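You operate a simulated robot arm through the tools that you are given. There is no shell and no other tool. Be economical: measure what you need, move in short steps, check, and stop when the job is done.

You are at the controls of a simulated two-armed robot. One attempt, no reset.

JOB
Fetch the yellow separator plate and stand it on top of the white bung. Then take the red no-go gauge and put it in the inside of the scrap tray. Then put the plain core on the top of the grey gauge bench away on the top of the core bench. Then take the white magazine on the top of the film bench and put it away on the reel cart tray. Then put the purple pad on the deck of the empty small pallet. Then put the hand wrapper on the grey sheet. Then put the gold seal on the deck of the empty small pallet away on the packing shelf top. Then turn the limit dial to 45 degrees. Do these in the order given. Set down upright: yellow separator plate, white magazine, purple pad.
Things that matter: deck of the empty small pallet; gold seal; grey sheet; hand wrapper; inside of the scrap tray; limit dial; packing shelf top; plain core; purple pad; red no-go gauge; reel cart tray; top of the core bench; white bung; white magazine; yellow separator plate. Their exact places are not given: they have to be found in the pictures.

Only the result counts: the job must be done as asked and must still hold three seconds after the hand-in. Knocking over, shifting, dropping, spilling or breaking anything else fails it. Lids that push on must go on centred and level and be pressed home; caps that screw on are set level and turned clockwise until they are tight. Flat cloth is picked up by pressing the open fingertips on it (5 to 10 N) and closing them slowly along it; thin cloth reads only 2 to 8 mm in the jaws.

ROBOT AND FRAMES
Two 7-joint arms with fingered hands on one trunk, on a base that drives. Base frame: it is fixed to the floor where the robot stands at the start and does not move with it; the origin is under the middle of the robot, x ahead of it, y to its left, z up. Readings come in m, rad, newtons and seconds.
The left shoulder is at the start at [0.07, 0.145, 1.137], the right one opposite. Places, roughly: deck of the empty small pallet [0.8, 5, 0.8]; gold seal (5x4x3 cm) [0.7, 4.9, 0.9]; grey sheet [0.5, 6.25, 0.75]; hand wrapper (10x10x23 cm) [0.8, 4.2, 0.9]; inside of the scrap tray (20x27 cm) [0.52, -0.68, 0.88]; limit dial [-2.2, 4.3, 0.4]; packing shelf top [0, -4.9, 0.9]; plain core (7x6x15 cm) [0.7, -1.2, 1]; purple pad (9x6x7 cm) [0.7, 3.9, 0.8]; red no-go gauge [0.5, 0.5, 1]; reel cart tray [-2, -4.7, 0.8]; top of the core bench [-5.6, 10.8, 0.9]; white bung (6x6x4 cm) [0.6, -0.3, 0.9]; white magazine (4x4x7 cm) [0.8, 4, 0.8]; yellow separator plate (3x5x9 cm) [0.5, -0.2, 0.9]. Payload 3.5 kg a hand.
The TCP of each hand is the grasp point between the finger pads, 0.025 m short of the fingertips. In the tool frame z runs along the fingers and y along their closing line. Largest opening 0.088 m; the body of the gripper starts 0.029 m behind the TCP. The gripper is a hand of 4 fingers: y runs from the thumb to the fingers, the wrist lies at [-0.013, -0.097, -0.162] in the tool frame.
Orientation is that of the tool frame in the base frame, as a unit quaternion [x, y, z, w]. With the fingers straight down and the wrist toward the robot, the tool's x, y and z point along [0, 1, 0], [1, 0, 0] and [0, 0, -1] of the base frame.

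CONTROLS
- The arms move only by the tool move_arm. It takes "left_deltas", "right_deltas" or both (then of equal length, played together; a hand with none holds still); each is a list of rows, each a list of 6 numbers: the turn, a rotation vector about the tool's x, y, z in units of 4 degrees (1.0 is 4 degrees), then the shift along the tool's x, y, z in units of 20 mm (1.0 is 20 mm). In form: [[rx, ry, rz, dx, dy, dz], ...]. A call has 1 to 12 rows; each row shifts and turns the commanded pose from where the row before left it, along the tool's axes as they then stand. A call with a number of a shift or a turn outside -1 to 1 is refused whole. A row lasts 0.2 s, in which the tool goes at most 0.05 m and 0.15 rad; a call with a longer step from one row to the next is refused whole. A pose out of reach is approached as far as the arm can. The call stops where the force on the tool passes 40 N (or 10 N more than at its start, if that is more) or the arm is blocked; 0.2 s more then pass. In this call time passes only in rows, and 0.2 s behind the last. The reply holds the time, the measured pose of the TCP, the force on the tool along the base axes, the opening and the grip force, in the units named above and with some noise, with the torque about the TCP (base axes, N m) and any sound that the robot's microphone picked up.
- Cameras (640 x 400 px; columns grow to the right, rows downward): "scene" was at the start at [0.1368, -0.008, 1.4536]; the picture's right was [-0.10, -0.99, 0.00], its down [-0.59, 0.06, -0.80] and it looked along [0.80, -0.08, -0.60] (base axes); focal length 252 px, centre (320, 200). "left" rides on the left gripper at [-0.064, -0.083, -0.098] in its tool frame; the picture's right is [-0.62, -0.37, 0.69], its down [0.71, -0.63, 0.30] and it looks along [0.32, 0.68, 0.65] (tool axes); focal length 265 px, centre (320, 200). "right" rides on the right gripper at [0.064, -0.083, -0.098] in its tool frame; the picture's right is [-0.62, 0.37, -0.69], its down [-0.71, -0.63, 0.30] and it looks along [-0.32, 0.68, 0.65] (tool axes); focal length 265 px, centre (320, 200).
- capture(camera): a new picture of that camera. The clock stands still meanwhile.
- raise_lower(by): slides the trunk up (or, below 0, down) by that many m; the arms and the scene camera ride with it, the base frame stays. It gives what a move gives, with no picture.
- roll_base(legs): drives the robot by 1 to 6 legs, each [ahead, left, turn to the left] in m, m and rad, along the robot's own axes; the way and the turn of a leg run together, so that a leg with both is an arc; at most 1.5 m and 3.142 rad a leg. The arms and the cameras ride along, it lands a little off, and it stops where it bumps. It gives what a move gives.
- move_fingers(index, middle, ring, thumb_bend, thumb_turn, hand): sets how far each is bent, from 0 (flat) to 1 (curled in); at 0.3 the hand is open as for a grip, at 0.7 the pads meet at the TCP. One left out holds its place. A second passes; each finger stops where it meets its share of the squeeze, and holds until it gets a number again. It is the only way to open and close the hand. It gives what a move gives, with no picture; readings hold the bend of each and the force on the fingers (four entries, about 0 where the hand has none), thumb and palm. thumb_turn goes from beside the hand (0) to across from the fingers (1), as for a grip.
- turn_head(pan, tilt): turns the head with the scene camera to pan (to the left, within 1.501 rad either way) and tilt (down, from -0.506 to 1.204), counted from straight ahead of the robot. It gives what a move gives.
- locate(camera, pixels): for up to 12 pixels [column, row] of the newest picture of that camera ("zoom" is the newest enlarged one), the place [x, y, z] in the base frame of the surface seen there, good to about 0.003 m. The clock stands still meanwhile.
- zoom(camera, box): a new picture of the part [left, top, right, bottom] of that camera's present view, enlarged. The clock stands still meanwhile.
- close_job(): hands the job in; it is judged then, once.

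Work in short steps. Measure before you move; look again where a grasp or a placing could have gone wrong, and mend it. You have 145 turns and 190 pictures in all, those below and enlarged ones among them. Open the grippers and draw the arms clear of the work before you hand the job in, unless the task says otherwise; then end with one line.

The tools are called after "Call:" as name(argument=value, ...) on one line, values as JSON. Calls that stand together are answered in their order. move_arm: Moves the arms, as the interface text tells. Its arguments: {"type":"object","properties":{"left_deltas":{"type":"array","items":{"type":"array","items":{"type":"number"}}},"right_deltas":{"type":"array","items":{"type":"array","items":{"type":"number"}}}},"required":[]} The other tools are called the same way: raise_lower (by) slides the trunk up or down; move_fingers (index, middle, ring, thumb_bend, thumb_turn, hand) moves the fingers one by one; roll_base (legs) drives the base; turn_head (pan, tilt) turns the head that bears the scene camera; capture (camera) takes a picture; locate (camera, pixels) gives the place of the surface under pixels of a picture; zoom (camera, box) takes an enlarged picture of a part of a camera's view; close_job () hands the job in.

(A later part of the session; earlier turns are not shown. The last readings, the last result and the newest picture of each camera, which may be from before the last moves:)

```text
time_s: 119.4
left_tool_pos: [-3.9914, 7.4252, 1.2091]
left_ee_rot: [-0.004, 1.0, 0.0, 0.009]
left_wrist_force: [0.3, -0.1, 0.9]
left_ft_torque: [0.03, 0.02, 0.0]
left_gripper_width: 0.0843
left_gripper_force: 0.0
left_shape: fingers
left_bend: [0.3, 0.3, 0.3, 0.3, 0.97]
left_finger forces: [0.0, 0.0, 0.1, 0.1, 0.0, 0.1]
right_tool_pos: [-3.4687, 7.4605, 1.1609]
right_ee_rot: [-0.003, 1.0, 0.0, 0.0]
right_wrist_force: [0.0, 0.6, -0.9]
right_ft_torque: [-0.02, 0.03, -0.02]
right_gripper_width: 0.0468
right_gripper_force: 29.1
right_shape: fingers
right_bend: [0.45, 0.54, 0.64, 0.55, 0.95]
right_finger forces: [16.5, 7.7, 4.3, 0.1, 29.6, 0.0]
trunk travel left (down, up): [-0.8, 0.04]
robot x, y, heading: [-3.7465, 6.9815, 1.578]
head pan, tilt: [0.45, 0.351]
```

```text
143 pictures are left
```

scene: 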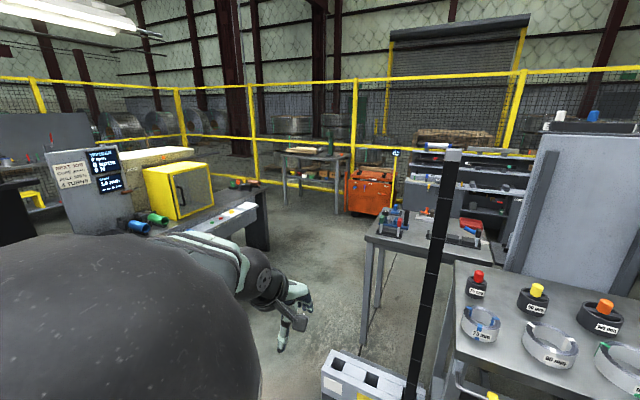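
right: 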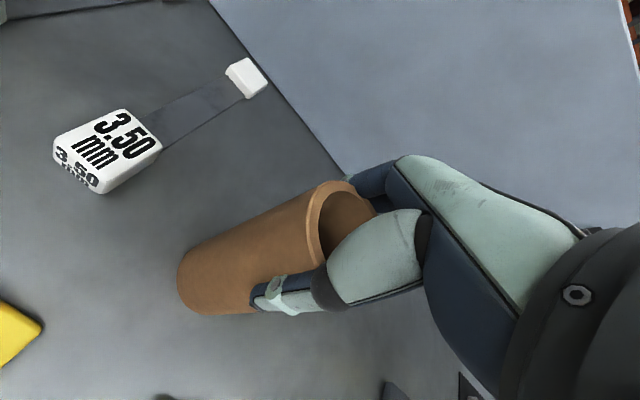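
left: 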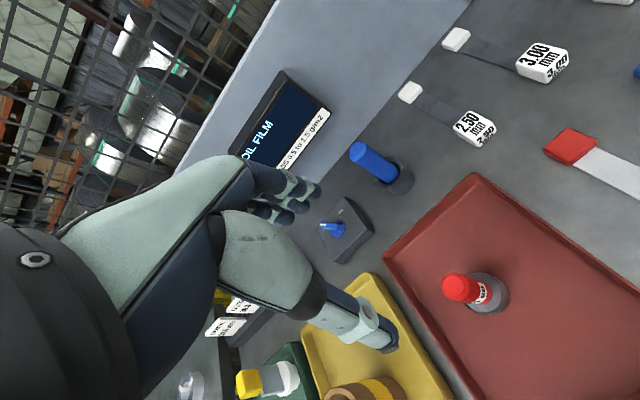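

Call:
locate(camera="scene", pixels=[[365, 345], [380, 270], [340, 385], [270, 205], [262, 248], [215, 170], [338, 212], [346, 158], [285, 155], [350, 205], [320, 350], [310, 160]])

Call:
zoom(camera="scene", box=[230, 120, 400, 230])

```text
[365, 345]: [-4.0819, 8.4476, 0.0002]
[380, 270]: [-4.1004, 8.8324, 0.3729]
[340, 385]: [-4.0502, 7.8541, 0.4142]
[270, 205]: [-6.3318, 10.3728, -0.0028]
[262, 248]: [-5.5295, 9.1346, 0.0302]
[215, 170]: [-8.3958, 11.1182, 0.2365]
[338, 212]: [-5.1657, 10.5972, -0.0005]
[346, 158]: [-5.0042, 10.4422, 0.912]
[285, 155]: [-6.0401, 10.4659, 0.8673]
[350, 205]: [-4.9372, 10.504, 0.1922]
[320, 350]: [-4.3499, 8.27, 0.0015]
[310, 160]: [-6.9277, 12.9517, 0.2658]
```

```text
3.64 times, centred on (315, 175) of scene
```

zoom: 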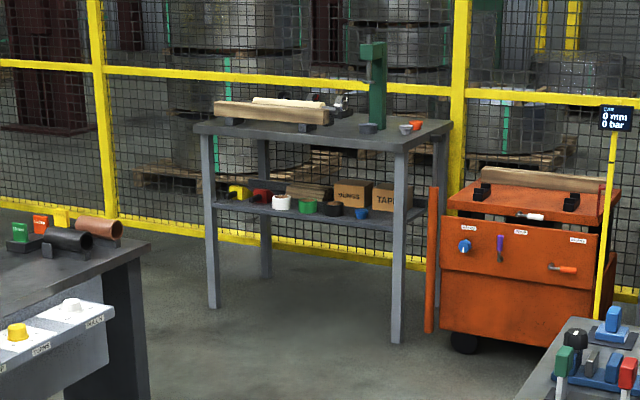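

Call:
turn_head(pan=1.4, tilt=0.5)

Call:
capture(camera="scene")

```text
time_s: 120.6
left_tool_pos: [-3.9909, 7.426, 1.2086]
left_ee_rot: [-0.004, 1.0, 0.0, 0.009]
left_wrist_force: [0.4, -0.1, -0.6]
left_ft_torque: [0.03, -0.02, 0.0]
left_gripper_width: 0.0846
left_gripper_force: 0.0
left_shape: fingers
left_bend: [0.3, 0.3, 0.3, 0.3, 0.97]
left_finger forces: [0.0, 0.1, 0.0, 0.0, 0.0, 0.0]
right_tool_pos: [-3.4682, 7.4595, 1.1607]
right_ee_rot: [-0.004, 1.0, -0.001, 0.0]
right_wrist_force: [-0.9, -0.5, -0.9]
right_ft_torque: [-0.01, 0.01, -0.01]
right_gripper_width: 0.0467
right_gripper_force: 29.5
right_shape: fingers
right_bend: [0.45, 0.54, 0.64, 0.55, 0.95]
right_finger forces: [16.5, 7.7, 4.2, 0.0, 29.7, 0.1]
trunk travel left (down, up): [-0.8, 0.04]
robot x, y, heading: [-3.7516, 6.984, 1.576]
head pan, tilt: [1.4, 0.499]
```

```text
141 pictures are left
```

scene: 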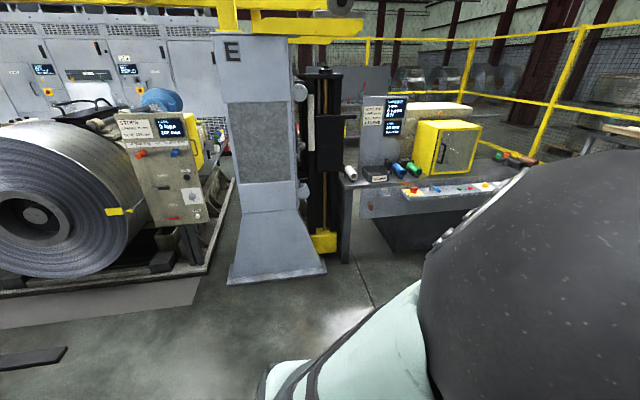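

Call:
locate(camera="scene", pixels=[[325, 272], [230, 282], [345, 262], [350, 230], [400, 215], [410, 190], [490, 190], [340, 245], [370, 310]])

```text
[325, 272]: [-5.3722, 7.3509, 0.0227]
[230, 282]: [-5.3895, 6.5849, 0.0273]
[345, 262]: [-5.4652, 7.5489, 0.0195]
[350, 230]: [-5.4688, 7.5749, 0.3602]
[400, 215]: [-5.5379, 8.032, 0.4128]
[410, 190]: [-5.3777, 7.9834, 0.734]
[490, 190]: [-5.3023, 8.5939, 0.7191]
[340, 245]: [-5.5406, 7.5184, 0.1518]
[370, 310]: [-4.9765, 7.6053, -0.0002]
```

Corridor centre x≈-4.83. Drive through to y≈9.75 and look at the core bench.

Call:
roll_base(legs=[[0, 1.08, 0], [1.4, 0, 0], [1.38, 0, 0]])

Call:
turn_head(pan=0.35, tilt=0.5)

Call:
capture(camera="scene")

```text
time_s: 139.2
left_tool_pos: [-5.0354, 10.1895, 1.2087]
left_ee_rot: [0.008, 1.0, 0.0, 0.009]
left_wrist_force: [-0.5, 0.2, -0.2]
left_ft_torque: [-0.04, 0.01, -0.01]
left_gripper_width: 0.0844
left_gripper_force: 0.0
left_shape: fingers
left_bend: [0.3, 0.3, 0.3, 0.3, 0.97]
left_finger forces: [0.0, 0.0, 0.1, 0.1, 0.0, 0.1]
right_tool_pos: [-4.512, 10.2116, 1.1613]
right_ee_rot: [0.01, 1.0, 0.0, 0.0]
right_wrist_force: [0.9, -0.3, -0.2]
right_ft_torque: [0.0, -0.02, -0.03]
right_gripper_width: 0.047
right_gripper_force: 29.4
right_shape: fingers
right_bend: [0.45, 0.55, 0.64, 0.55, 0.95]
right_finger forces: [16.4, 7.5, 4.4, 0.1, 29.6, 0.0]
trunk travel left (down, up): [-0.8, 0.04]
robot x, y, heading: [-4.8015, 9.7416, 1.554]
head pan, tilt: [1.4, 0.499]
```

```text
time_s: 140.5
left_tool_pos: [-5.0344, 10.1901, 1.209]
left_ee_rot: [0.008, 1.0, 0.0, 0.009]
left_wrist_force: [-0.1, -0.2, 0.4]
left_ft_torque: [0.02, -0.02, -0.01]
left_gripper_width: 0.0843
left_gripper_force: 0.0
left_shape: fingers
left_bend: [0.3, 0.3, 0.3, 0.3, 0.97]
left_finger forces: [0.1, 0.0, 0.1, 0.0, 0.1, 0.0]
right_tool_pos: [-4.513, 10.2117, 1.1609]
right_ee_rot: [0.009, 1.0, -0.002, 0.0]
right_wrist_force: [0.0, 0.2, -1.0]
right_ft_torque: [0.03, 0.01, 0.0]
right_gripper_width: 0.0469
right_gripper_force: 28.9
right_shape: fingers
right_bend: [0.45, 0.55, 0.64, 0.55, 0.95]
right_finger forces: [16.4, 7.8, 4.4, 0.1, 29.7, 0.0]
trunk travel left (down, up): [-0.8, 0.04]
robot x, y, heading: [-4.8037, 9.7404, 1.553]
head pan, tilt: [0.351, 0.499]
```

```text
140 pictures are left
```

scene: 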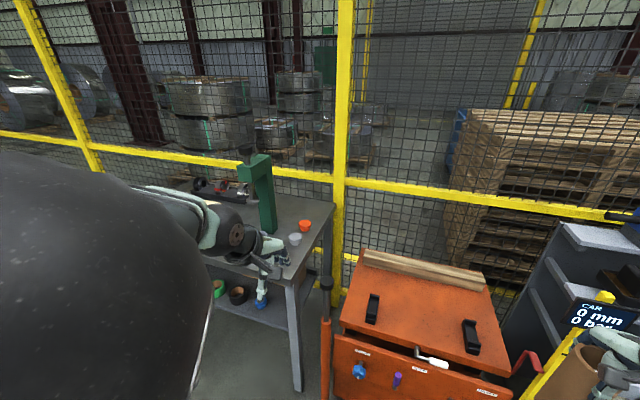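

Call:
locate(camera="scene", pixels=[[265, 230], [255, 165], [290, 285], [305, 205], [295, 238], [300, 262], [250, 275], [245, 250], [205, 190], [590, 315], [255, 205], [275, 255]])

Call:
capture(camera="left")

```text
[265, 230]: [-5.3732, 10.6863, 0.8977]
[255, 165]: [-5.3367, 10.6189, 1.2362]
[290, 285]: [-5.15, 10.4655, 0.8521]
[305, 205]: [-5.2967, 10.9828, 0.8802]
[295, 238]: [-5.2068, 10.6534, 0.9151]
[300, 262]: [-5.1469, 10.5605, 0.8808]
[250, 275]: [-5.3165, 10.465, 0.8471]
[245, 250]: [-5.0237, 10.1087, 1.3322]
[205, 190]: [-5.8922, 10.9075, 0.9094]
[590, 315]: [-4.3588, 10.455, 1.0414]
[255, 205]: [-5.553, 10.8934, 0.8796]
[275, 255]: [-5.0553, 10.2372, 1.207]
```

```text
139 pictures are left
```

left: 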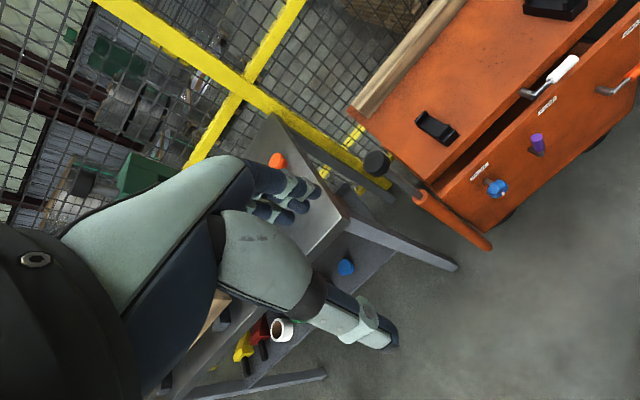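

Core bench top z 0.88, x≈-6.05..-5.13, front y≈10.46; press at (-5.35,10.65). Move left 0.6 and look for the free spot.

Call:
roll_base(legs=[[0, 0.6, 0.017]])

Call:
turn_head(pan=0.0, tilt=0.6)

Call:
capture(camera="scene")

```text
time_s: 143.9
left_tool_pos: [-5.6343, 10.1929, 1.2093]
left_ee_rot: [0.001, 1.0, 0.001, 0.009]
left_wrist_force: [-0.5, 0.6, -0.4]
left_ft_torque: [-0.02, 0.0, 0.01]
left_gripper_width: 0.0844
left_gripper_force: 0.0
left_shape: fingers
left_bend: [0.3, 0.3, 0.3, 0.3, 0.97]
left_finger forces: [0.0, 0.0, 0.2, 0.0, 0.0, 0.1]
right_tool_pos: [-5.1119, 10.2224, 1.1603]
right_ee_rot: [0.001, 1.0, -0.001, -0.001]
right_wrist_force: [1.0, -0.9, -1.0]
right_ft_torque: [0.04, 0.01, 0.03]
right_gripper_width: 0.0467
right_gripper_force: 29.7
right_shape: fingers
right_bend: [0.45, 0.55, 0.64, 0.55, 0.95]
right_finger forces: [16.4, 7.7, 4.5, 0.0, 29.6, 0.1]
trunk travel left (down, up): [-0.8, 0.04]
robot x, y, heading: [-5.3973, 9.7465, 1.569]
head pan, tilt: [0.351, 0.499]
```

```text
time_s: 144.7
left_tool_pos: [-5.6369, 10.1942, 1.2096]
left_ee_rot: [0.0, 1.0, 0.0, 0.01]
left_wrist_force: [0.1, 0.0, -0.5]
left_ft_torque: [-0.01, -0.01, 0.01]
left_gripper_width: 0.0843
left_gripper_force: 0.0
left_shape: fingers
left_bend: [0.3, 0.3, 0.3, 0.3, 0.97]
left_finger forces: [0.1, 0.0, 0.0, 0.0, 0.1, 0.1]
right_tool_pos: [-5.1153, 10.2236, 1.1625]
right_ee_rot: [0.002, 1.0, -0.001, 0.0]
right_wrist_force: [-0.7, -0.3, -1.4]
right_ft_torque: [0.0, 0.05, -0.04]
right_gripper_width: 0.0466
right_gripper_force: 28.9
right_shape: fingers
right_bend: [0.45, 0.55, 0.64, 0.55, 0.95]
right_finger forces: [16.4, 7.6, 4.2, 0.0, 29.6, 0.0]
trunk travel left (down, up): [-0.8, 0.04]
robot x, y, heading: [-5.4003, 9.7496, 1.566]
head pan, tilt: [0.0, 0.6]
```

```text
138 pictures are left
```

scene: 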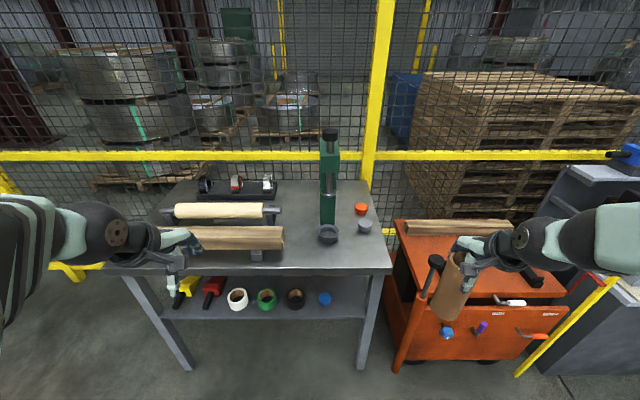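

Call:
locate(camera="scene", pixels=[[302, 245], [300, 262], [284, 230], [284, 246], [318, 235], [305, 225], [300, 205], [277, 212], [350, 255], [380, 262], [258, 256], [330, 225]])

Call:
zoom(camera="scene", box=[240, 170, 400, 280])

```text
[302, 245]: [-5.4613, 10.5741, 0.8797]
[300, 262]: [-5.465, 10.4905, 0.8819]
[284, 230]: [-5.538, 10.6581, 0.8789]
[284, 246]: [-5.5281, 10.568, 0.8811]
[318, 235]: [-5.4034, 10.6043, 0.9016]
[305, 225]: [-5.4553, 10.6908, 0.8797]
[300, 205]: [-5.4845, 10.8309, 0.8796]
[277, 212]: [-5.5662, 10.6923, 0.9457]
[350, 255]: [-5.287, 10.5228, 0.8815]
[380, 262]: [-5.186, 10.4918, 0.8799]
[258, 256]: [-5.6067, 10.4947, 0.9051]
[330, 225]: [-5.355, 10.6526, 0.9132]
```

```text
3.64 times, centred on (320, 225) of scene
```

zoom: 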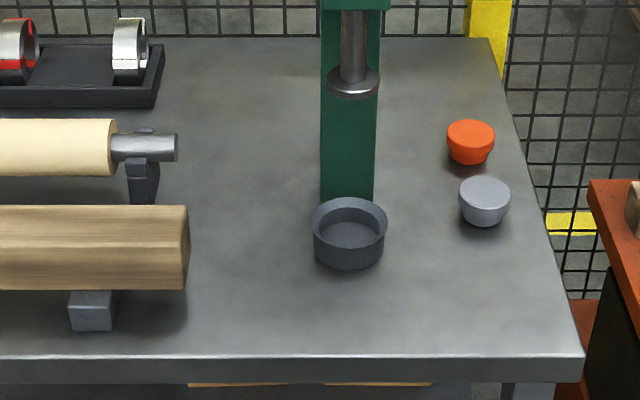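

Free spot at about (-5.47,10.565) between beam end (x -5.54) and press cup. Reposition base: left 0.27, ahead 0.2.

Call:
roll_base(legs=[[0, 0.27, 0], [0.2, 0, 0]])

Call:
capture(camera="right")

```text
time_s: 147.8
left_tool_pos: [-5.9073, 10.3874, 1.2096]
left_ee_rot: [-0.003, 1.0, 0.003, 0.008]
left_wrist_force: [-0.3, -0.4, 1.3]
left_ft_torque: [0.03, 0.01, 0.02]
left_gripper_width: 0.0844
left_gripper_force: 0.1
left_shape: fingers
left_bend: [0.3, 0.3, 0.3, 0.3, 0.97]
left_finger forces: [0.0, 0.1, 0.0, 0.0, 0.0, 0.1]
right_tool_pos: [-5.3838, 10.4211, 1.1631]
right_ee_rot: [-0.002, 1.0, 0.001, 0.0]
right_wrist_force: [-0.6, -0.5, -0.8]
right_ft_torque: [0.05, 0.0, 0.02]
right_gripper_width: 0.0471
right_gripper_force: 28.8
right_shape: fingers
right_bend: [0.45, 0.55, 0.64, 0.55, 0.95]
right_finger forces: [16.3, 7.7, 4.4, 0.0, 29.7, 0.0]
trunk travel left (down, up): [-0.8, 0.04]
robot x, y, heading: [-5.6657, 9.9484, 1.576]
head pan, tilt: [0.0, 0.6]
```

```text
136 pictures are left
```

right: 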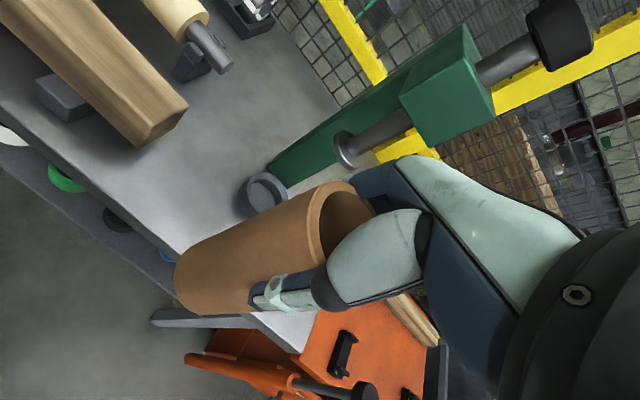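

Shift hand left 0.088 then ahead 0.144.

Call:
move_arm(right_deltas=[[0, 0, 0, 0.9, 0, 0], [0, 0, 0, 0.9, 0, 0], [0, 0, 0, 0.9, 0, 0], [0, 0, 0, 0.9, 0, 0], [0, 0, 0, 0.8, 0, 0], [0, 0, 0, 0, 0.9, 0], [0, 0, 0, 0, 0.9, 0], [0, 0, 0, 0, 0.9, 0], [0, 0, 0, 0, 0.9, 0], [0, 0, 0, 0, 0.9, 0], [0, 0, 0, 0, 0.9, 0], [0, 0, 0, 0, 0.9, 0]])

Call:
capture(camera="right")

Call:
zoom(camera="scene", box=[240, 170, 480, 350])

```text
time_s: 150.4
left_tool_pos: [-5.908, 10.3918, 1.2089]
left_ee_rot: [-0.003, 1.0, -0.002, 0.009]
left_wrist_force: [0.1, -0.3, 0.1]
left_ft_torque: [-0.01, -0.02, 0.04]
left_gripper_width: 0.0844
left_gripper_force: 0.1
left_shape: fingers
left_bend: [0.3, 0.3, 0.3, 0.3, 0.97]
left_finger forces: [0.0, 0.1, 0.0, 0.1, 0.0, 0.0]
right_tool_pos: [-5.473, 10.5507, 1.1629]
right_ee_rot: [-0.001, 1.0, -0.002, 0.0]
right_wrist_force: [0.4, 0.4, -2.3]
right_ft_torque: [0.01, -0.04, 0.0]
right_gripper_width: 0.0469
right_gripper_force: 28.6
right_shape: fingers
right_bend: [0.45, 0.55, 0.64, 0.55, 0.95]
right_finger forces: [16.1, 7.6, 4.4, 0.0, 29.3, 0.0]
trunk travel left (down, up): [-0.8, 0.04]
robot x, y, heading: [-5.668, 9.9473, 1.573]
head pan, tilt: [0.0, 0.6]
```

```text
135 pictures are left
```

right: 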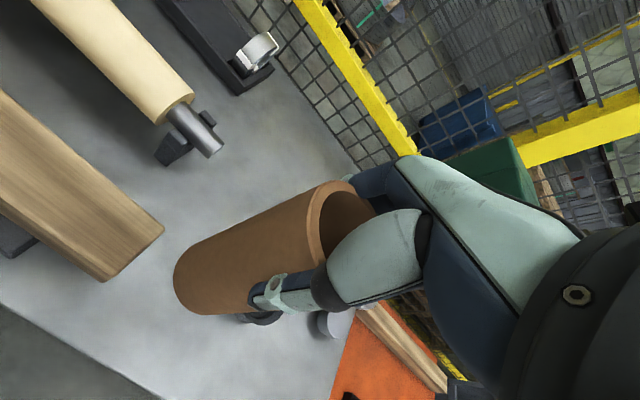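

```text
2.22 times, centred on (360, 260) of scene
```

zoom: 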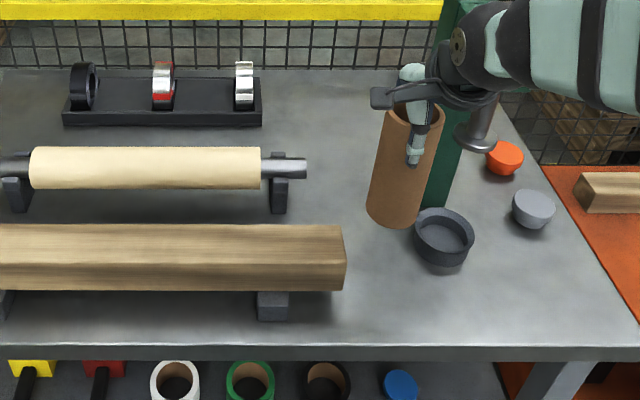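

Check clearance between forearm and the press before lowering.

Call:
locate(camera="zoom", pixels=[[475, 135], [445, 160], [455, 15], [445, 250], [470, 50], [500, 95], [560, 80], [620, 100], [390, 95], [395, 215], [340, 250], [480, 85]])

```text
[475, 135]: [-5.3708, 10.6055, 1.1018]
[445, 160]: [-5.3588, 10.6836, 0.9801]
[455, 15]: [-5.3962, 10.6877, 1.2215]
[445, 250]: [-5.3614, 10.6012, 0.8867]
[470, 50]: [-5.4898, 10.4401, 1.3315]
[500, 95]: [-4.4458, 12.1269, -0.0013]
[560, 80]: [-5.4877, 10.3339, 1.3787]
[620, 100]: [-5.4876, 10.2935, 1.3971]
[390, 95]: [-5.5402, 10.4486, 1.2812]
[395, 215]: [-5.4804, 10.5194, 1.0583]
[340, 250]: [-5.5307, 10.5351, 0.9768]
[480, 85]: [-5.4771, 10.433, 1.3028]
```

Forearm runs straight back, clear of the press. Lower the core to just above the top.

Call:
move_arm(right_deltas=[[0, 0, 0, 0, 0, 1], [0, 0, 0, 0, 0, 1], [0, 0, 0, 0, 0, 1], [0, 0, 0, 0, 0, 1], [0, 0, 0, 0, 0, 1], [0, 0, 0, 0, 0, 1], [0, 0, 0, 0, 0, 1], [0, 0, 0, 0, 0, 0.3], [0, 0, 0, 0, 0, 0]])

Call:
move_arm(right_deltas=[[0, 0, 0, 0, 0, 0.1], [0, 0, 0, 0, 0, 0.1], [0, 0, 0, 0, 0, 0]])

Call:
capture(camera="right")

```text
time_s: 152.4
left_tool_pos: [-5.9074, 10.3907, 1.2087]
left_ee_rot: [-0.003, 1.0, 0.001, 0.009]
left_wrist_force: [-0.8, -0.4, -0.5]
left_ft_torque: [0.02, 0.01, 0.03]
left_gripper_width: 0.0846
left_gripper_force: 0.0
left_shape: fingers
left_bend: [0.3, 0.3, 0.3, 0.3, 0.97]
left_finger forces: [0.0, 0.0, 0.0, 0.0, 0.0, 0.1]
right_tool_pos: [-5.4741, 10.5502, 1.0156]
right_ee_rot: [-0.002, 1.0, 0.001, 0.0]
right_wrist_force: [0.5, 1.0, -0.9]
right_ft_torque: [-0.01, -0.05, 0.0]
right_gripper_width: 0.0471
right_gripper_force: 28.5
right_shape: fingers
right_bend: [0.45, 0.55, 0.64, 0.55, 0.95]
right_finger forces: [16.0, 7.6, 4.4, 0.0, 28.8, 0.1]
trunk travel left (down, up): [-0.8, 0.04]
robot x, y, heading: [-5.6669, 9.9482, 1.58]
head pan, tilt: [0.0, 0.6]
```

```text
time_s: 153.2
left_tool_pos: [-5.9075, 10.3903, 1.2089]
left_ee_rot: [-0.003, 1.0, 0.001, 0.01]
left_wrist_force: [0.0, -0.9, 0.5]
left_ft_torque: [0.0, -0.03, -0.03]
left_gripper_width: 0.0845
left_gripper_force: 0.1
left_shape: fingers
left_bend: [0.3, 0.3, 0.3, 0.3, 0.97]
left_finger forces: [0.0, 0.0, 0.1, 0.0, 0.0, 0.1]
right_tool_pos: [-5.4734, 10.5481, 1.0116]
right_ee_rot: [-0.002, 1.0, -0.001, 0.001]
right_wrist_force: [0.0, 0.3, -0.8]
right_ft_torque: [0.01, 0.01, 0.0]
right_gripper_width: 0.0466
right_gripper_force: 27.5
right_shape: fingers
right_bend: [0.45, 0.55, 0.64, 0.55, 0.95]
right_finger forces: [16.1, 7.6, 4.4, 0.0, 28.8, 0.0]
trunk travel left (down, up): [-0.8, 0.04]
robot x, y, heading: [-5.6673, 9.9448, 1.576]
head pan, tilt: [0.0, 0.6]
```

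```text
133 pictures are left
```

right: 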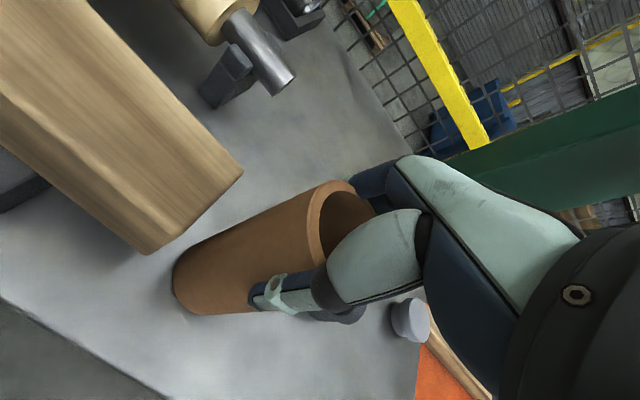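

Call:
move_arm(right_deltas=[[0, 0, 0, 0, 0, 0.1], [0, 0, 0, 0, 0, 0.1], [0, 0, 0, 0, 0, 0.05], [0, 0, 0, 0, 0, 0]])

```text
time_s: 154.2
left_tool_pos: [-5.9077, 10.3892, 1.2093]
left_ee_rot: [-0.003, 1.0, 0.001, 0.009]
left_wrist_force: [0.5, -0.2, 0.7]
left_ft_torque: [-0.01, 0.02, -0.01]
left_gripper_width: 0.0845
left_gripper_force: 0.0
left_shape: fingers
left_bend: [0.3, 0.3, 0.3, 0.3, 0.97]
left_finger forces: [0.1, 0.1, 0.0, 0.0, 0.0, 0.0]
right_tool_pos: [-5.474, 10.5485, 1.0096]
right_ee_rot: [-0.002, 1.0, 0.002, 0.0]
right_wrist_force: [-0.8, -2.8, 11.9]
right_ft_torque: [0.05, -0.07, -0.01]
right_gripper_width: 0.0468
right_gripper_force: 30.4
right_shape: fingers
right_bend: [0.45, 0.55, 0.64, 0.55, 0.95]
right_finger forces: [15.9, 7.8, 4.8, 0.0, 32.7, 0.0]
trunk travel left (down, up): [-0.8, 0.04]
robot x, y, heading: [-5.6651, 9.9495, 1.57]
head pan, tilt: [0.0, 0.6]
```

Contact (12 N). Release in two stages.

Call:
move_fingers(hand="right", index=0.38, middle=0.4, ring=0.4, thumb_bend=0.45)

Call:
move_fingers(hand="right", index=0.3, middle=0.3, ring=0.3, thumb_bend=0.3)

Call:
capture(camera="right")

```text
time_s: 155.2
left_tool_pos: [-5.9096, 10.3885, 1.2094]
left_ee_rot: [-0.003, 1.0, 0.001, 0.01]
left_wrist_force: [0.0, -0.5, 0.0]
left_ft_torque: [-0.01, -0.05, -0.02]
left_gripper_width: 0.0844
left_gripper_force: 0.0
left_shape: fingers
left_bend: [0.3, 0.3, 0.3, 0.3, 0.97]
left_finger forces: [0.0, 0.1, 0.0, 0.1, 0.0, 0.0]
right_tool_pos: [-5.4736, 10.5486, 1.0073]
right_ee_rot: [-0.002, 1.0, 0.0, 0.0]
right_wrist_force: [-2.2, -3.4, 12.9]
right_ft_torque: [-0.15, 0.0, -0.03]
right_gripper_width: 0.0642
right_gripper_force: 6.6
right_shape: fingers
right_bend: [0.37, 0.4, 0.4, 0.45, 0.97]
right_finger forces: [2.4, 0.0, 0.1, 0.0, 10.8, 0.0]
trunk travel left (down, up): [-0.8, 0.04]
robot x, y, heading: [-5.6667, 9.9463, 1.568]
head pan, tilt: [0.0, 0.6]
```

```text
time_s: 156.2
left_tool_pos: [-5.9076, 10.3899, 1.2089]
left_ee_rot: [-0.003, 1.0, 0.0, 0.01]
left_wrist_force: [-0.7, -0.4, 0.6]
left_ft_torque: [0.02, 0.04, -0.01]
left_gripper_width: 0.0844
left_gripper_force: 0.1
left_shape: fingers
left_bend: [0.3, 0.3, 0.3, 0.3, 0.97]
left_finger forces: [0.0, 0.0, 0.0, 0.1, 0.0, 0.0]
right_tool_pos: [-5.4731, 10.551, 1.005]
right_ee_rot: [-0.002, 1.0, -0.001, 0.0]
right_wrist_force: [-0.2, 0.9, 0.5]
right_ft_torque: [0.03, 0.02, -0.01]
right_gripper_width: 0.0856
right_gripper_force: 0.5
right_shape: fingers
right_bend: [0.3, 0.3, 0.3, 0.3, 0.97]
right_finger forces: [0.5, 0.0, 0.0, 0.1, 0.8, 0.0]
trunk travel left (down, up): [-0.8, 0.04]
robot x, y, heading: [-5.6689, 9.9491, 1.573]
head pan, tilt: [0.0, 0.6]
```

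```text
132 pictures are left
```

right: 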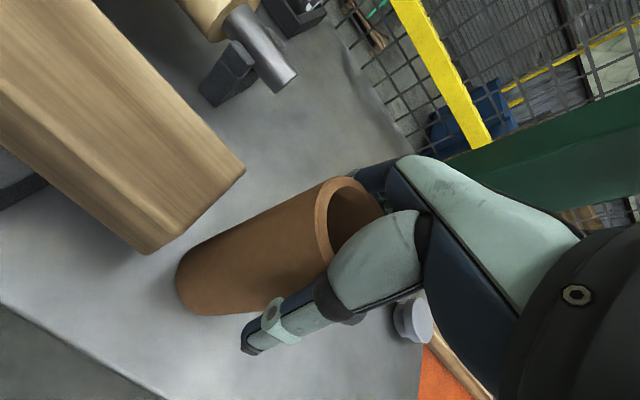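

Core leans near the fingers side; open fingers wider, then lift straight up.

Call:
move_fingers(hand="right", index=0.15, middle=0.15, ring=0.15, thumb_bend=0.2)

Call:
move_arm(right_deltas=[[0, 0, 0, 0, 0, -0.3], [0, 0, 0, 0, 0, -0.6], [0, 0, 0, 0, 0, -1], [0, 0, 0, 0, 0, -1], [0, 0, 0, 0, 0, -1], [0, 0, 0, 0, 0, -1], [0, 0, 0, 0, 0, -1], [0, 0, 0, 0, 0, -1], [0, 0, 0, 0, 0, -1], [0, 0, 0, 0, 0, -1]])

Call:
capture(camera="right")

Call:
capture(camera="scene")

```text
time_s: 157.2
left_tool_pos: [-5.9068, 10.391, 1.2081]
left_ee_rot: [-0.002, 1.0, 0.0, 0.009]
left_wrist_force: [0.7, 1.1, 0.6]
left_ft_torque: [0.01, -0.01, -0.01]
left_gripper_width: 0.0846
left_gripper_force: 0.0
left_shape: fingers
left_bend: [0.3, 0.3, 0.3, 0.3, 0.97]
left_finger forces: [0.0, 0.1, 0.0, 0.0, 0.0, 0.0]
right_tool_pos: [-5.4727, 10.5505, 1.0068]
right_ee_rot: [-0.002, 1.0, 0.0, 0.0]
right_wrist_force: [-0.1, -0.1, -0.3]
right_ft_torque: [0.04, 0.02, -0.03]
right_gripper_width: 0.1089
right_gripper_force: 0.5
right_shape: fingers
right_bend: [0.15, 0.15, 0.15, 0.2, 0.97]
right_finger forces: [0.0, 0.1, 0.0, 0.1, 0.2, 0.1]
trunk travel left (down, up): [-0.8, 0.04]
robot x, y, heading: [-5.6636, 9.9458, 1.57]
head pan, tilt: [0.0, 0.6]
```

```text
time_s: 159.4
left_tool_pos: [-5.9088, 10.39, 1.2087]
left_ee_rot: [-0.003, 1.0, 0.001, 0.009]
left_wrist_force: [-0.1, 0.2, -0.1]
left_ft_torque: [0.02, 0.01, 0.0]
left_gripper_width: 0.0844
left_gripper_force: 0.1
left_shape: fingers
left_bend: [0.3, 0.3, 0.3, 0.3, 0.97]
left_finger forces: [0.1, 0.0, 0.0, 0.1, 0.1, 0.0]
right_tool_pos: [-5.4757, 10.55, 1.1834]
right_ee_rot: [-0.002, 1.0, -0.001, 0.0]
right_wrist_force: [-0.7, -0.6, -0.6]
right_ft_torque: [0.01, 0.0, -0.02]
right_gripper_width: 0.1093
right_gripper_force: 0.0
right_shape: fingers
right_bend: [0.15, 0.15, 0.15, 0.2, 0.97]
right_finger forces: [0.0, 0.0, 0.1, 0.0, 0.0, 0.1]
trunk travel left (down, up): [-0.8, 0.04]
robot x, y, heading: [-5.665, 9.949, 1.573]
head pan, tilt: [0.0, 0.6]
```

```text
131 pictures are left
```

right: 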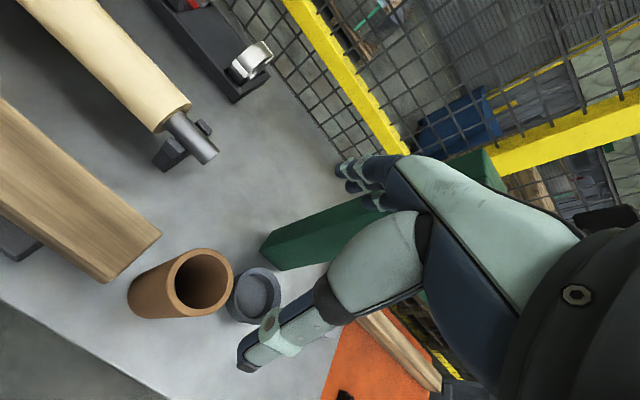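

```text
130 pictures are left
```

scene: 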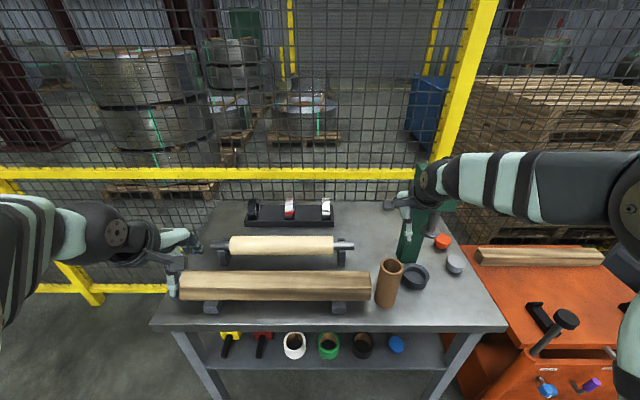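

Core stands on the core bench. Retract the hand, then drive back out through the corridor.

Call:
move_arm(right_deltas=[[0, 0, 0, 0, -1, -0.3], [0, 0, 0, 0, -1, 0], [0, 0, 0, 0, -1, 0], [0, 0, 0, 0, -1, 0], [0, 0, 0, 0, -1, 0], [0, 0, 0, 0, -1, 0], [0, 0, 0, 0, -1, 0]])

Call:
roll_base(legs=[[-0.25, 0, 0], [0, -0.84, 0], [-1.35, 0, 0], [-1.35, 0, 0], [0, -1.0, 0], [0, -1.1, 0]])

Call:
turn_head(pan=-1.2, tilt=0.4)

Call:
capture(camera="scene")

```text
time_s: 161.0
left_tool_pos: [-5.905, 10.3905, 1.2114]
left_ee_rot: [-0.003, 1.0, 0.0, 0.007]
left_wrist_force: [0.7, -1.4, 0.0]
left_ft_torque: [-0.01, 0.03, 0.0]
left_gripper_width: 0.0843
left_gripper_force: 0.3
left_shape: fingers
left_bend: [0.3, 0.3, 0.3, 0.3, 0.97]
left_finger forces: [0.0, 0.0, 0.1, 0.0, 0.1, 0.0]
right_tool_pos: [-5.4699, 10.4085, 1.1916]
right_ee_rot: [-0.002, 1.0, -0.001, -0.002]
right_wrist_force: [-0.2, -1.1, -0.7]
right_ft_torque: [0.02, -0.01, 0.01]
right_gripper_width: 0.1091
right_gripper_force: 0.0
right_shape: fingers
right_bend: [0.15, 0.15, 0.15, 0.2, 0.97]
right_finger forces: [0.0, 0.1, 0.0, 0.0, 0.0, 0.0]
right hand out of reach, approached as far as the arm can: row 6
trunk travel left (down, up): [-0.8, 0.04]
robot x, y, heading: [-5.6702, 9.9475, 1.578]
head pan, tilt: [0.0, 0.6]
```

```text
time_s: 189.6
left_tool_pos: [-2.9557, 7.4914, 1.209]
left_ee_rot: [-0.015, 1.0, 0.0, 0.01]
left_wrist_force: [-0.3, 0.5, 0.5]
left_ft_torque: [0.0, -0.03, 0.0]
left_gripper_width: 0.0843
left_gripper_force: 0.0
left_shape: fingers
left_bend: [0.3, 0.3, 0.3, 0.3, 0.97]
left_finger forces: [0.0, 0.1, 0.0, 0.0, 0.0, 0.1]
right_tool_pos: [-2.52, 7.5193, 1.1917]
right_ee_rot: [-0.012, 1.0, -0.002, 0.0]
right_wrist_force: [1.0, -0.9, 0.2]
right_ft_torque: [-0.01, 0.03, -0.02]
right_gripper_width: 0.1089
right_gripper_force: 0.1
right_shape: fingers
right_bend: [0.15, 0.15, 0.15, 0.2, 0.97]
right_finger forces: [0.1, 0.0, 0.0, 0.0, 0.0, 0.1]
trunk travel left (down, up): [-0.8, 0.04]
robot x, y, heading: [-2.7055, 7.0547, 1.599]
head pan, tilt: [0.0, 0.6]
```

```text
time_s: 191.0
left_tool_pos: [-2.9545, 7.4922, 1.2087]
left_ee_rot: [-0.014, 1.0, 0.0, 0.011]
left_wrist_force: [0.0, 0.0, -0.1]
left_ft_torque: [-0.01, -0.01, 0.0]
left_gripper_width: 0.0846
left_gripper_force: 0.0
left_shape: fingers
left_bend: [0.3, 0.3, 0.3, 0.3, 0.97]
left_finger forces: [0.0, 0.0, 0.0, 0.0, 0.0, 0.0]
right_tool_pos: [-2.5186, 7.5207, 1.1917]
right_ee_rot: [-0.013, 1.0, -0.001, 0.0]
right_wrist_force: [0.6, -0.1, -0.3]
right_ft_torque: [0.0, 0.0, -0.01]
right_gripper_width: 0.1089
right_gripper_force: 0.1
right_shape: fingers
right_bend: [0.15, 0.15, 0.15, 0.2, 0.97]
right_finger forces: [0.0, 0.1, 0.1, 0.0, 0.0, 0.1]
trunk travel left (down, up): [-0.8, 0.04]
robot x, y, heading: [-2.7063, 7.0545, 1.593]
head pan, tilt: [-1.201, 0.4]
```

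```text
129 pictures are left
```

scene: 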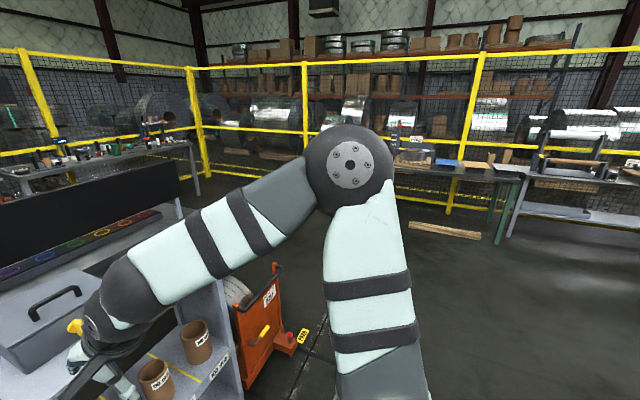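

Back off a little and turn to face the benches (+x).

Call:
roll_base(legs=[[-0.25, 0, 0], [0, 0, -1.59]])

Call:
turn_head(pan=-0.35, tilt=0.4)

Call:
capture(camera="scene")

```text
time_s: 196.7
left_tool_pos: [-2.2614, 7.0602, 1.2083]
left_ee_rot: [0.694, 0.72, -0.007, 0.007]
left_wrist_force: [0.6, 0.3, -0.5]
left_ft_torque: [0.01, -0.02, -0.01]
left_gripper_width: 0.0844
left_gripper_force: 0.0
left_shape: fingers
left_bend: [0.3, 0.3, 0.3, 0.3, 0.97]
left_finger forces: [0.0, 0.0, 0.1, 0.0, 0.1, 0.1]
right_tool_pos: [-2.2283, 6.6257, 1.1925]
right_ee_rot: [0.694, 0.72, -0.001, -0.001]
right_wrist_force: [0.3, 0.6, 0.2]
right_ft_torque: [0.02, 0.01, 0.0]
right_gripper_width: 0.1092
right_gripper_force: 0.1
right_shape: fingers
right_bend: [0.15, 0.15, 0.15, 0.2, 0.97]
right_finger forces: [0.0, 0.0, 0.0, 0.0, 0.0, 0.0]
trunk travel left (down, up): [-0.8, 0.04]
robot x, y, heading: [-2.6961, 6.8062, 0.038]
head pan, tilt: [-1.201, 0.4]
```

```text
time_s: 197.8
left_tool_pos: [-2.262, 7.0593, 1.2093]
left_ee_rot: [0.693, 0.721, -0.007, 0.007]
left_wrist_force: [0.7, -0.4, 0.5]
left_ft_torque: [0.01, -0.03, 0.01]
left_gripper_width: 0.0841
left_gripper_force: 0.1
left_shape: fingers
left_bend: [0.3, 0.3, 0.3, 0.3, 0.97]
left_finger forces: [0.1, 0.1, 0.1, 0.0, 0.1, 0.0]
right_tool_pos: [-2.2279, 6.6255, 1.191]
right_ee_rot: [0.695, 0.719, -0.001, -0.001]
right_wrist_force: [0.3, -0.2, 0.0]
right_ft_torque: [-0.01, 0.03, 0.01]
right_gripper_width: 0.1092
right_gripper_force: 0.0
right_shape: fingers
right_bend: [0.15, 0.15, 0.15, 0.2, 0.97]
right_finger forces: [0.0, 0.0, 0.0, 0.1, 0.0, 0.0]
trunk travel left (down, up): [-0.8, 0.04]
robot x, y, heading: [-2.6955, 6.8056, 0.032]
head pan, tilt: [-0.351, 0.4]
```

```text
128 pictures are left
```

scene: 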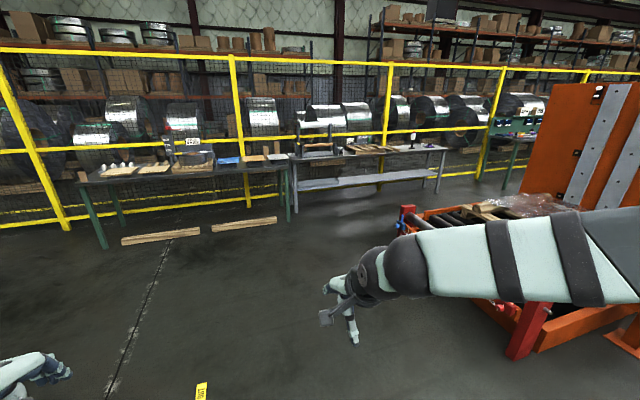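

Call:
locate(camera="scene", pixels=[[405, 235], [515, 355], [470, 290], [300, 207], [440, 185], [100, 245], [290, 215], [485, 175], [445, 150], [200, 390], [520, 195], [530, 120]])

Call:
zoom(camera="scene", box=[60, 100, 300, 250])

Call:
zoom(camera="scene", box=[280, 100, 550, 260])

```text
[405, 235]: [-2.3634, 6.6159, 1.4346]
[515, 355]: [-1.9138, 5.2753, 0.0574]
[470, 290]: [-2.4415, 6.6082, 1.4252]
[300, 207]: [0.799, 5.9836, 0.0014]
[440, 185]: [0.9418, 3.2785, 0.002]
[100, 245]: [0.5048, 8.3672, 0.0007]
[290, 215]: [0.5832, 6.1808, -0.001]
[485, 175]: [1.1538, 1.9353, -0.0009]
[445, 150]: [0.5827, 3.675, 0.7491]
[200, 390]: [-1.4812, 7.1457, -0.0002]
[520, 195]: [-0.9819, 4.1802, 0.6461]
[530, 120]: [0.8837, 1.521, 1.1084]
```

```text
2.67 times, centred on (180, 175) of scene
```

zoom: 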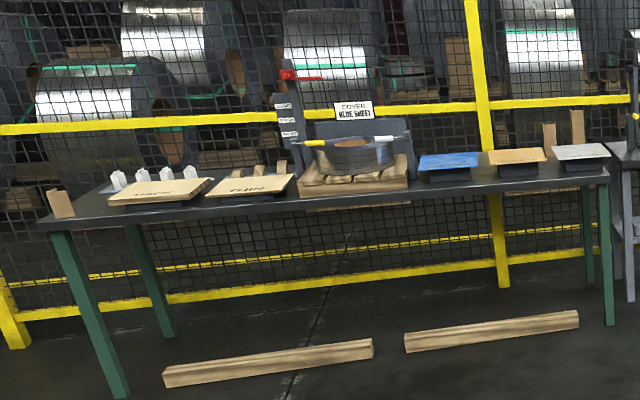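

```text
2.37 times, centred on (415, 180) of scene
```

zoom: 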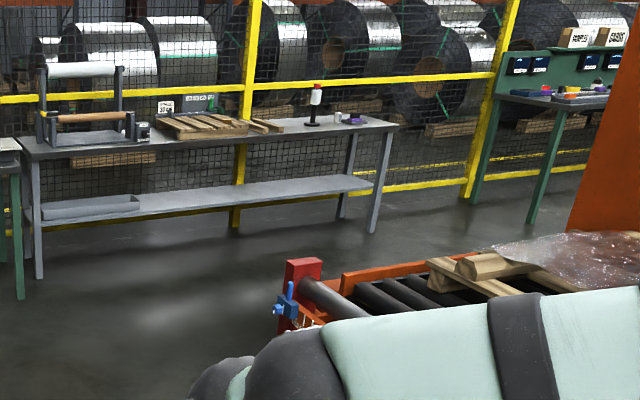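

Call:
locate(camera="zoom", pixels=[[300, 270], [280, 325], [345, 285], [420, 262], [180, 125], [315, 95], [350, 118], [375, 230], [35, 275], [110, 145]])

Call:
locate(camera="scene", pixels=[[123, 244], [198, 234], [213, 231], [277, 221], [280, 160], [160, 175]])

```text
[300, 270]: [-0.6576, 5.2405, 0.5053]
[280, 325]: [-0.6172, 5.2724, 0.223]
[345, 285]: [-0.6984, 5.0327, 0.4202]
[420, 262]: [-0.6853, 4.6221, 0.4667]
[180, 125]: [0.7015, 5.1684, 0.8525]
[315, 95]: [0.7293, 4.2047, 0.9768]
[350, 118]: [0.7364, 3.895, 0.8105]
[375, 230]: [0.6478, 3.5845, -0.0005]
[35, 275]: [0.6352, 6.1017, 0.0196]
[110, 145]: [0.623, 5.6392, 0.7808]
```

```text
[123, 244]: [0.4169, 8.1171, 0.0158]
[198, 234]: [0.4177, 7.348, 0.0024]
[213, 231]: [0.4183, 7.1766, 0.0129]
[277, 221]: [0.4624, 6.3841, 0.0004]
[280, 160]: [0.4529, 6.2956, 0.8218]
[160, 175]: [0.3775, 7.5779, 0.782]
```

Film bench: front x≈0.58, top ≈0.75; wrapper at (0.73,4.2), magazine ~ (0.74,3.95). Drive to (−0.05, 4.05) via y≈6.6.

Call:
roll_base(legs=[[0, -0.2, -0.032], [1.3, 0, 0], [1.3, 0, 0], [0, -1.28, 0], [0, -1.28, 0]])

Call:
turn_head(pan=0.0, tilt=0.7)

Call:
capture(camera="scene")

```text
time_s: 223.7
left_tool_pos: [0.2865, 4.2327, 1.2087]
left_ee_rot: [0.714, 0.7, -0.007, 0.007]
left_wrist_force: [-0.5, 0.7, 0.4]
left_ft_torque: [-0.01, 0.0, 0.02]
left_gripper_width: 0.0846
left_gripper_force: 0.1
left_shape: fingers
left_bend: [0.3, 0.3, 0.3, 0.3, 0.97]
left_finger forces: [0.1, 0.0, 0.0, 0.0, 0.1, 0.0]
right_tool_pos: [0.2947, 3.7978, 1.1911]
right_ee_rot: [0.716, 0.698, 0.0, 0.0]
right_wrist_force: [0.8, 0.3, 0.1]
right_ft_torque: [0.03, -0.03, 0.04]
right_gripper_width: 0.109
right_gripper_force: 0.0
right_shape: fingers
right_bend: [0.15, 0.15, 0.15, 0.2, 0.97]
right_finger forces: [0.1, 0.0, 0.0, 0.0, 0.1, 0.0]
trunk travel left (down, up): [-0.8, 0.04]
robot x, y, heading: [-0.1636, 4.0032, -0.026]
head pan, tilt: [-0.351, 0.4]
```

```text
time_s: 224.5
left_tool_pos: [0.2877, 4.2316, 1.2075]
left_ee_rot: [0.714, 0.7, -0.006, 0.007]
left_wrist_force: [0.0, 0.2, 0.5]
left_ft_torque: [0.0, -0.01, -0.03]
left_gripper_width: 0.0846
left_gripper_force: 0.1
left_shape: fingers
left_bend: [0.3, 0.3, 0.3, 0.3, 0.97]
left_finger forces: [0.0, 0.1, 0.0, 0.0, 0.0, 0.0]
right_tool_pos: [0.2941, 3.7958, 1.1915]
right_ee_rot: [0.716, 0.699, 0.0, 0.0]
right_wrist_force: [-0.1, -0.4, 0.5]
right_ft_torque: [-0.01, 0.02, -0.03]
right_gripper_width: 0.1089
right_gripper_force: 0.1
right_shape: fingers
right_bend: [0.15, 0.15, 0.15, 0.2, 0.97]
right_finger forces: [0.1, 0.0, 0.0, 0.1, 0.0, 0.0]
trunk travel left (down, up): [-0.8, 0.04]
robot x, y, heading: [-0.1635, 4.0039, -0.023]
head pan, tilt: [0.0, 0.7]
```

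```text
125 pictures are left
```

scene: 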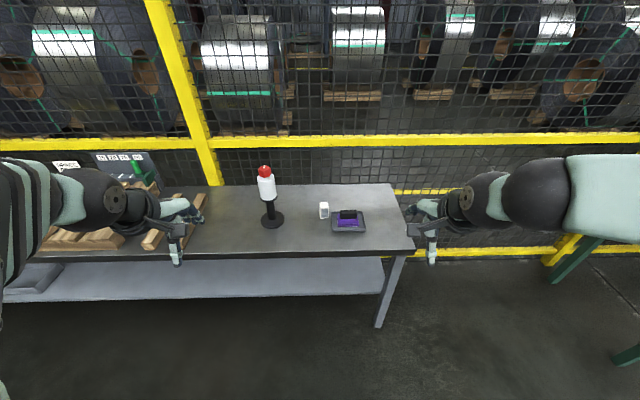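

Call:
zoom(camera="scene", box=[240, 150, 400, 260])

Call:
locate(camera="zoom", pixels=[[335, 200], [335, 190], [320, 240], [350, 240], [350, 260], [420, 245], [400, 230], [440, 230], [420, 270], [420, 300], [110, 75], [125, 275]])

```text
3.64 times, centred on (320, 205) of scene
```

zoom: 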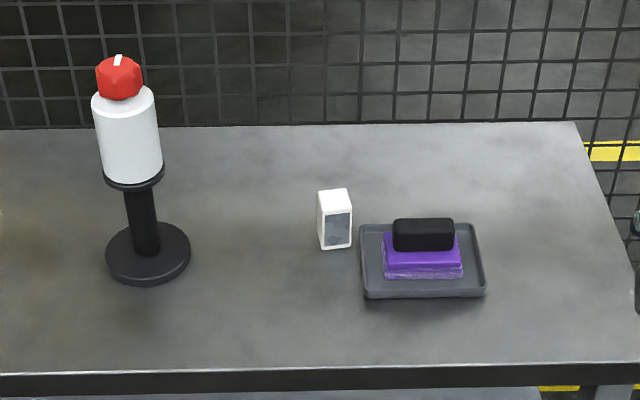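

```text
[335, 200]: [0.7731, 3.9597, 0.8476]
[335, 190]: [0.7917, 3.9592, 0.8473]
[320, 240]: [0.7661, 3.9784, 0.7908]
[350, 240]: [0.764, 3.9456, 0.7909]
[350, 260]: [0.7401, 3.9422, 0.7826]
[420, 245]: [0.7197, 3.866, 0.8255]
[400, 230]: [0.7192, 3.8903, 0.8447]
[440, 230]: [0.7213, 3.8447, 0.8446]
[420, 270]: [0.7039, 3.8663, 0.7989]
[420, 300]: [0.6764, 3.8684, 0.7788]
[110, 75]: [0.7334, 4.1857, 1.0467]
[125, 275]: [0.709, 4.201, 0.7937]
```

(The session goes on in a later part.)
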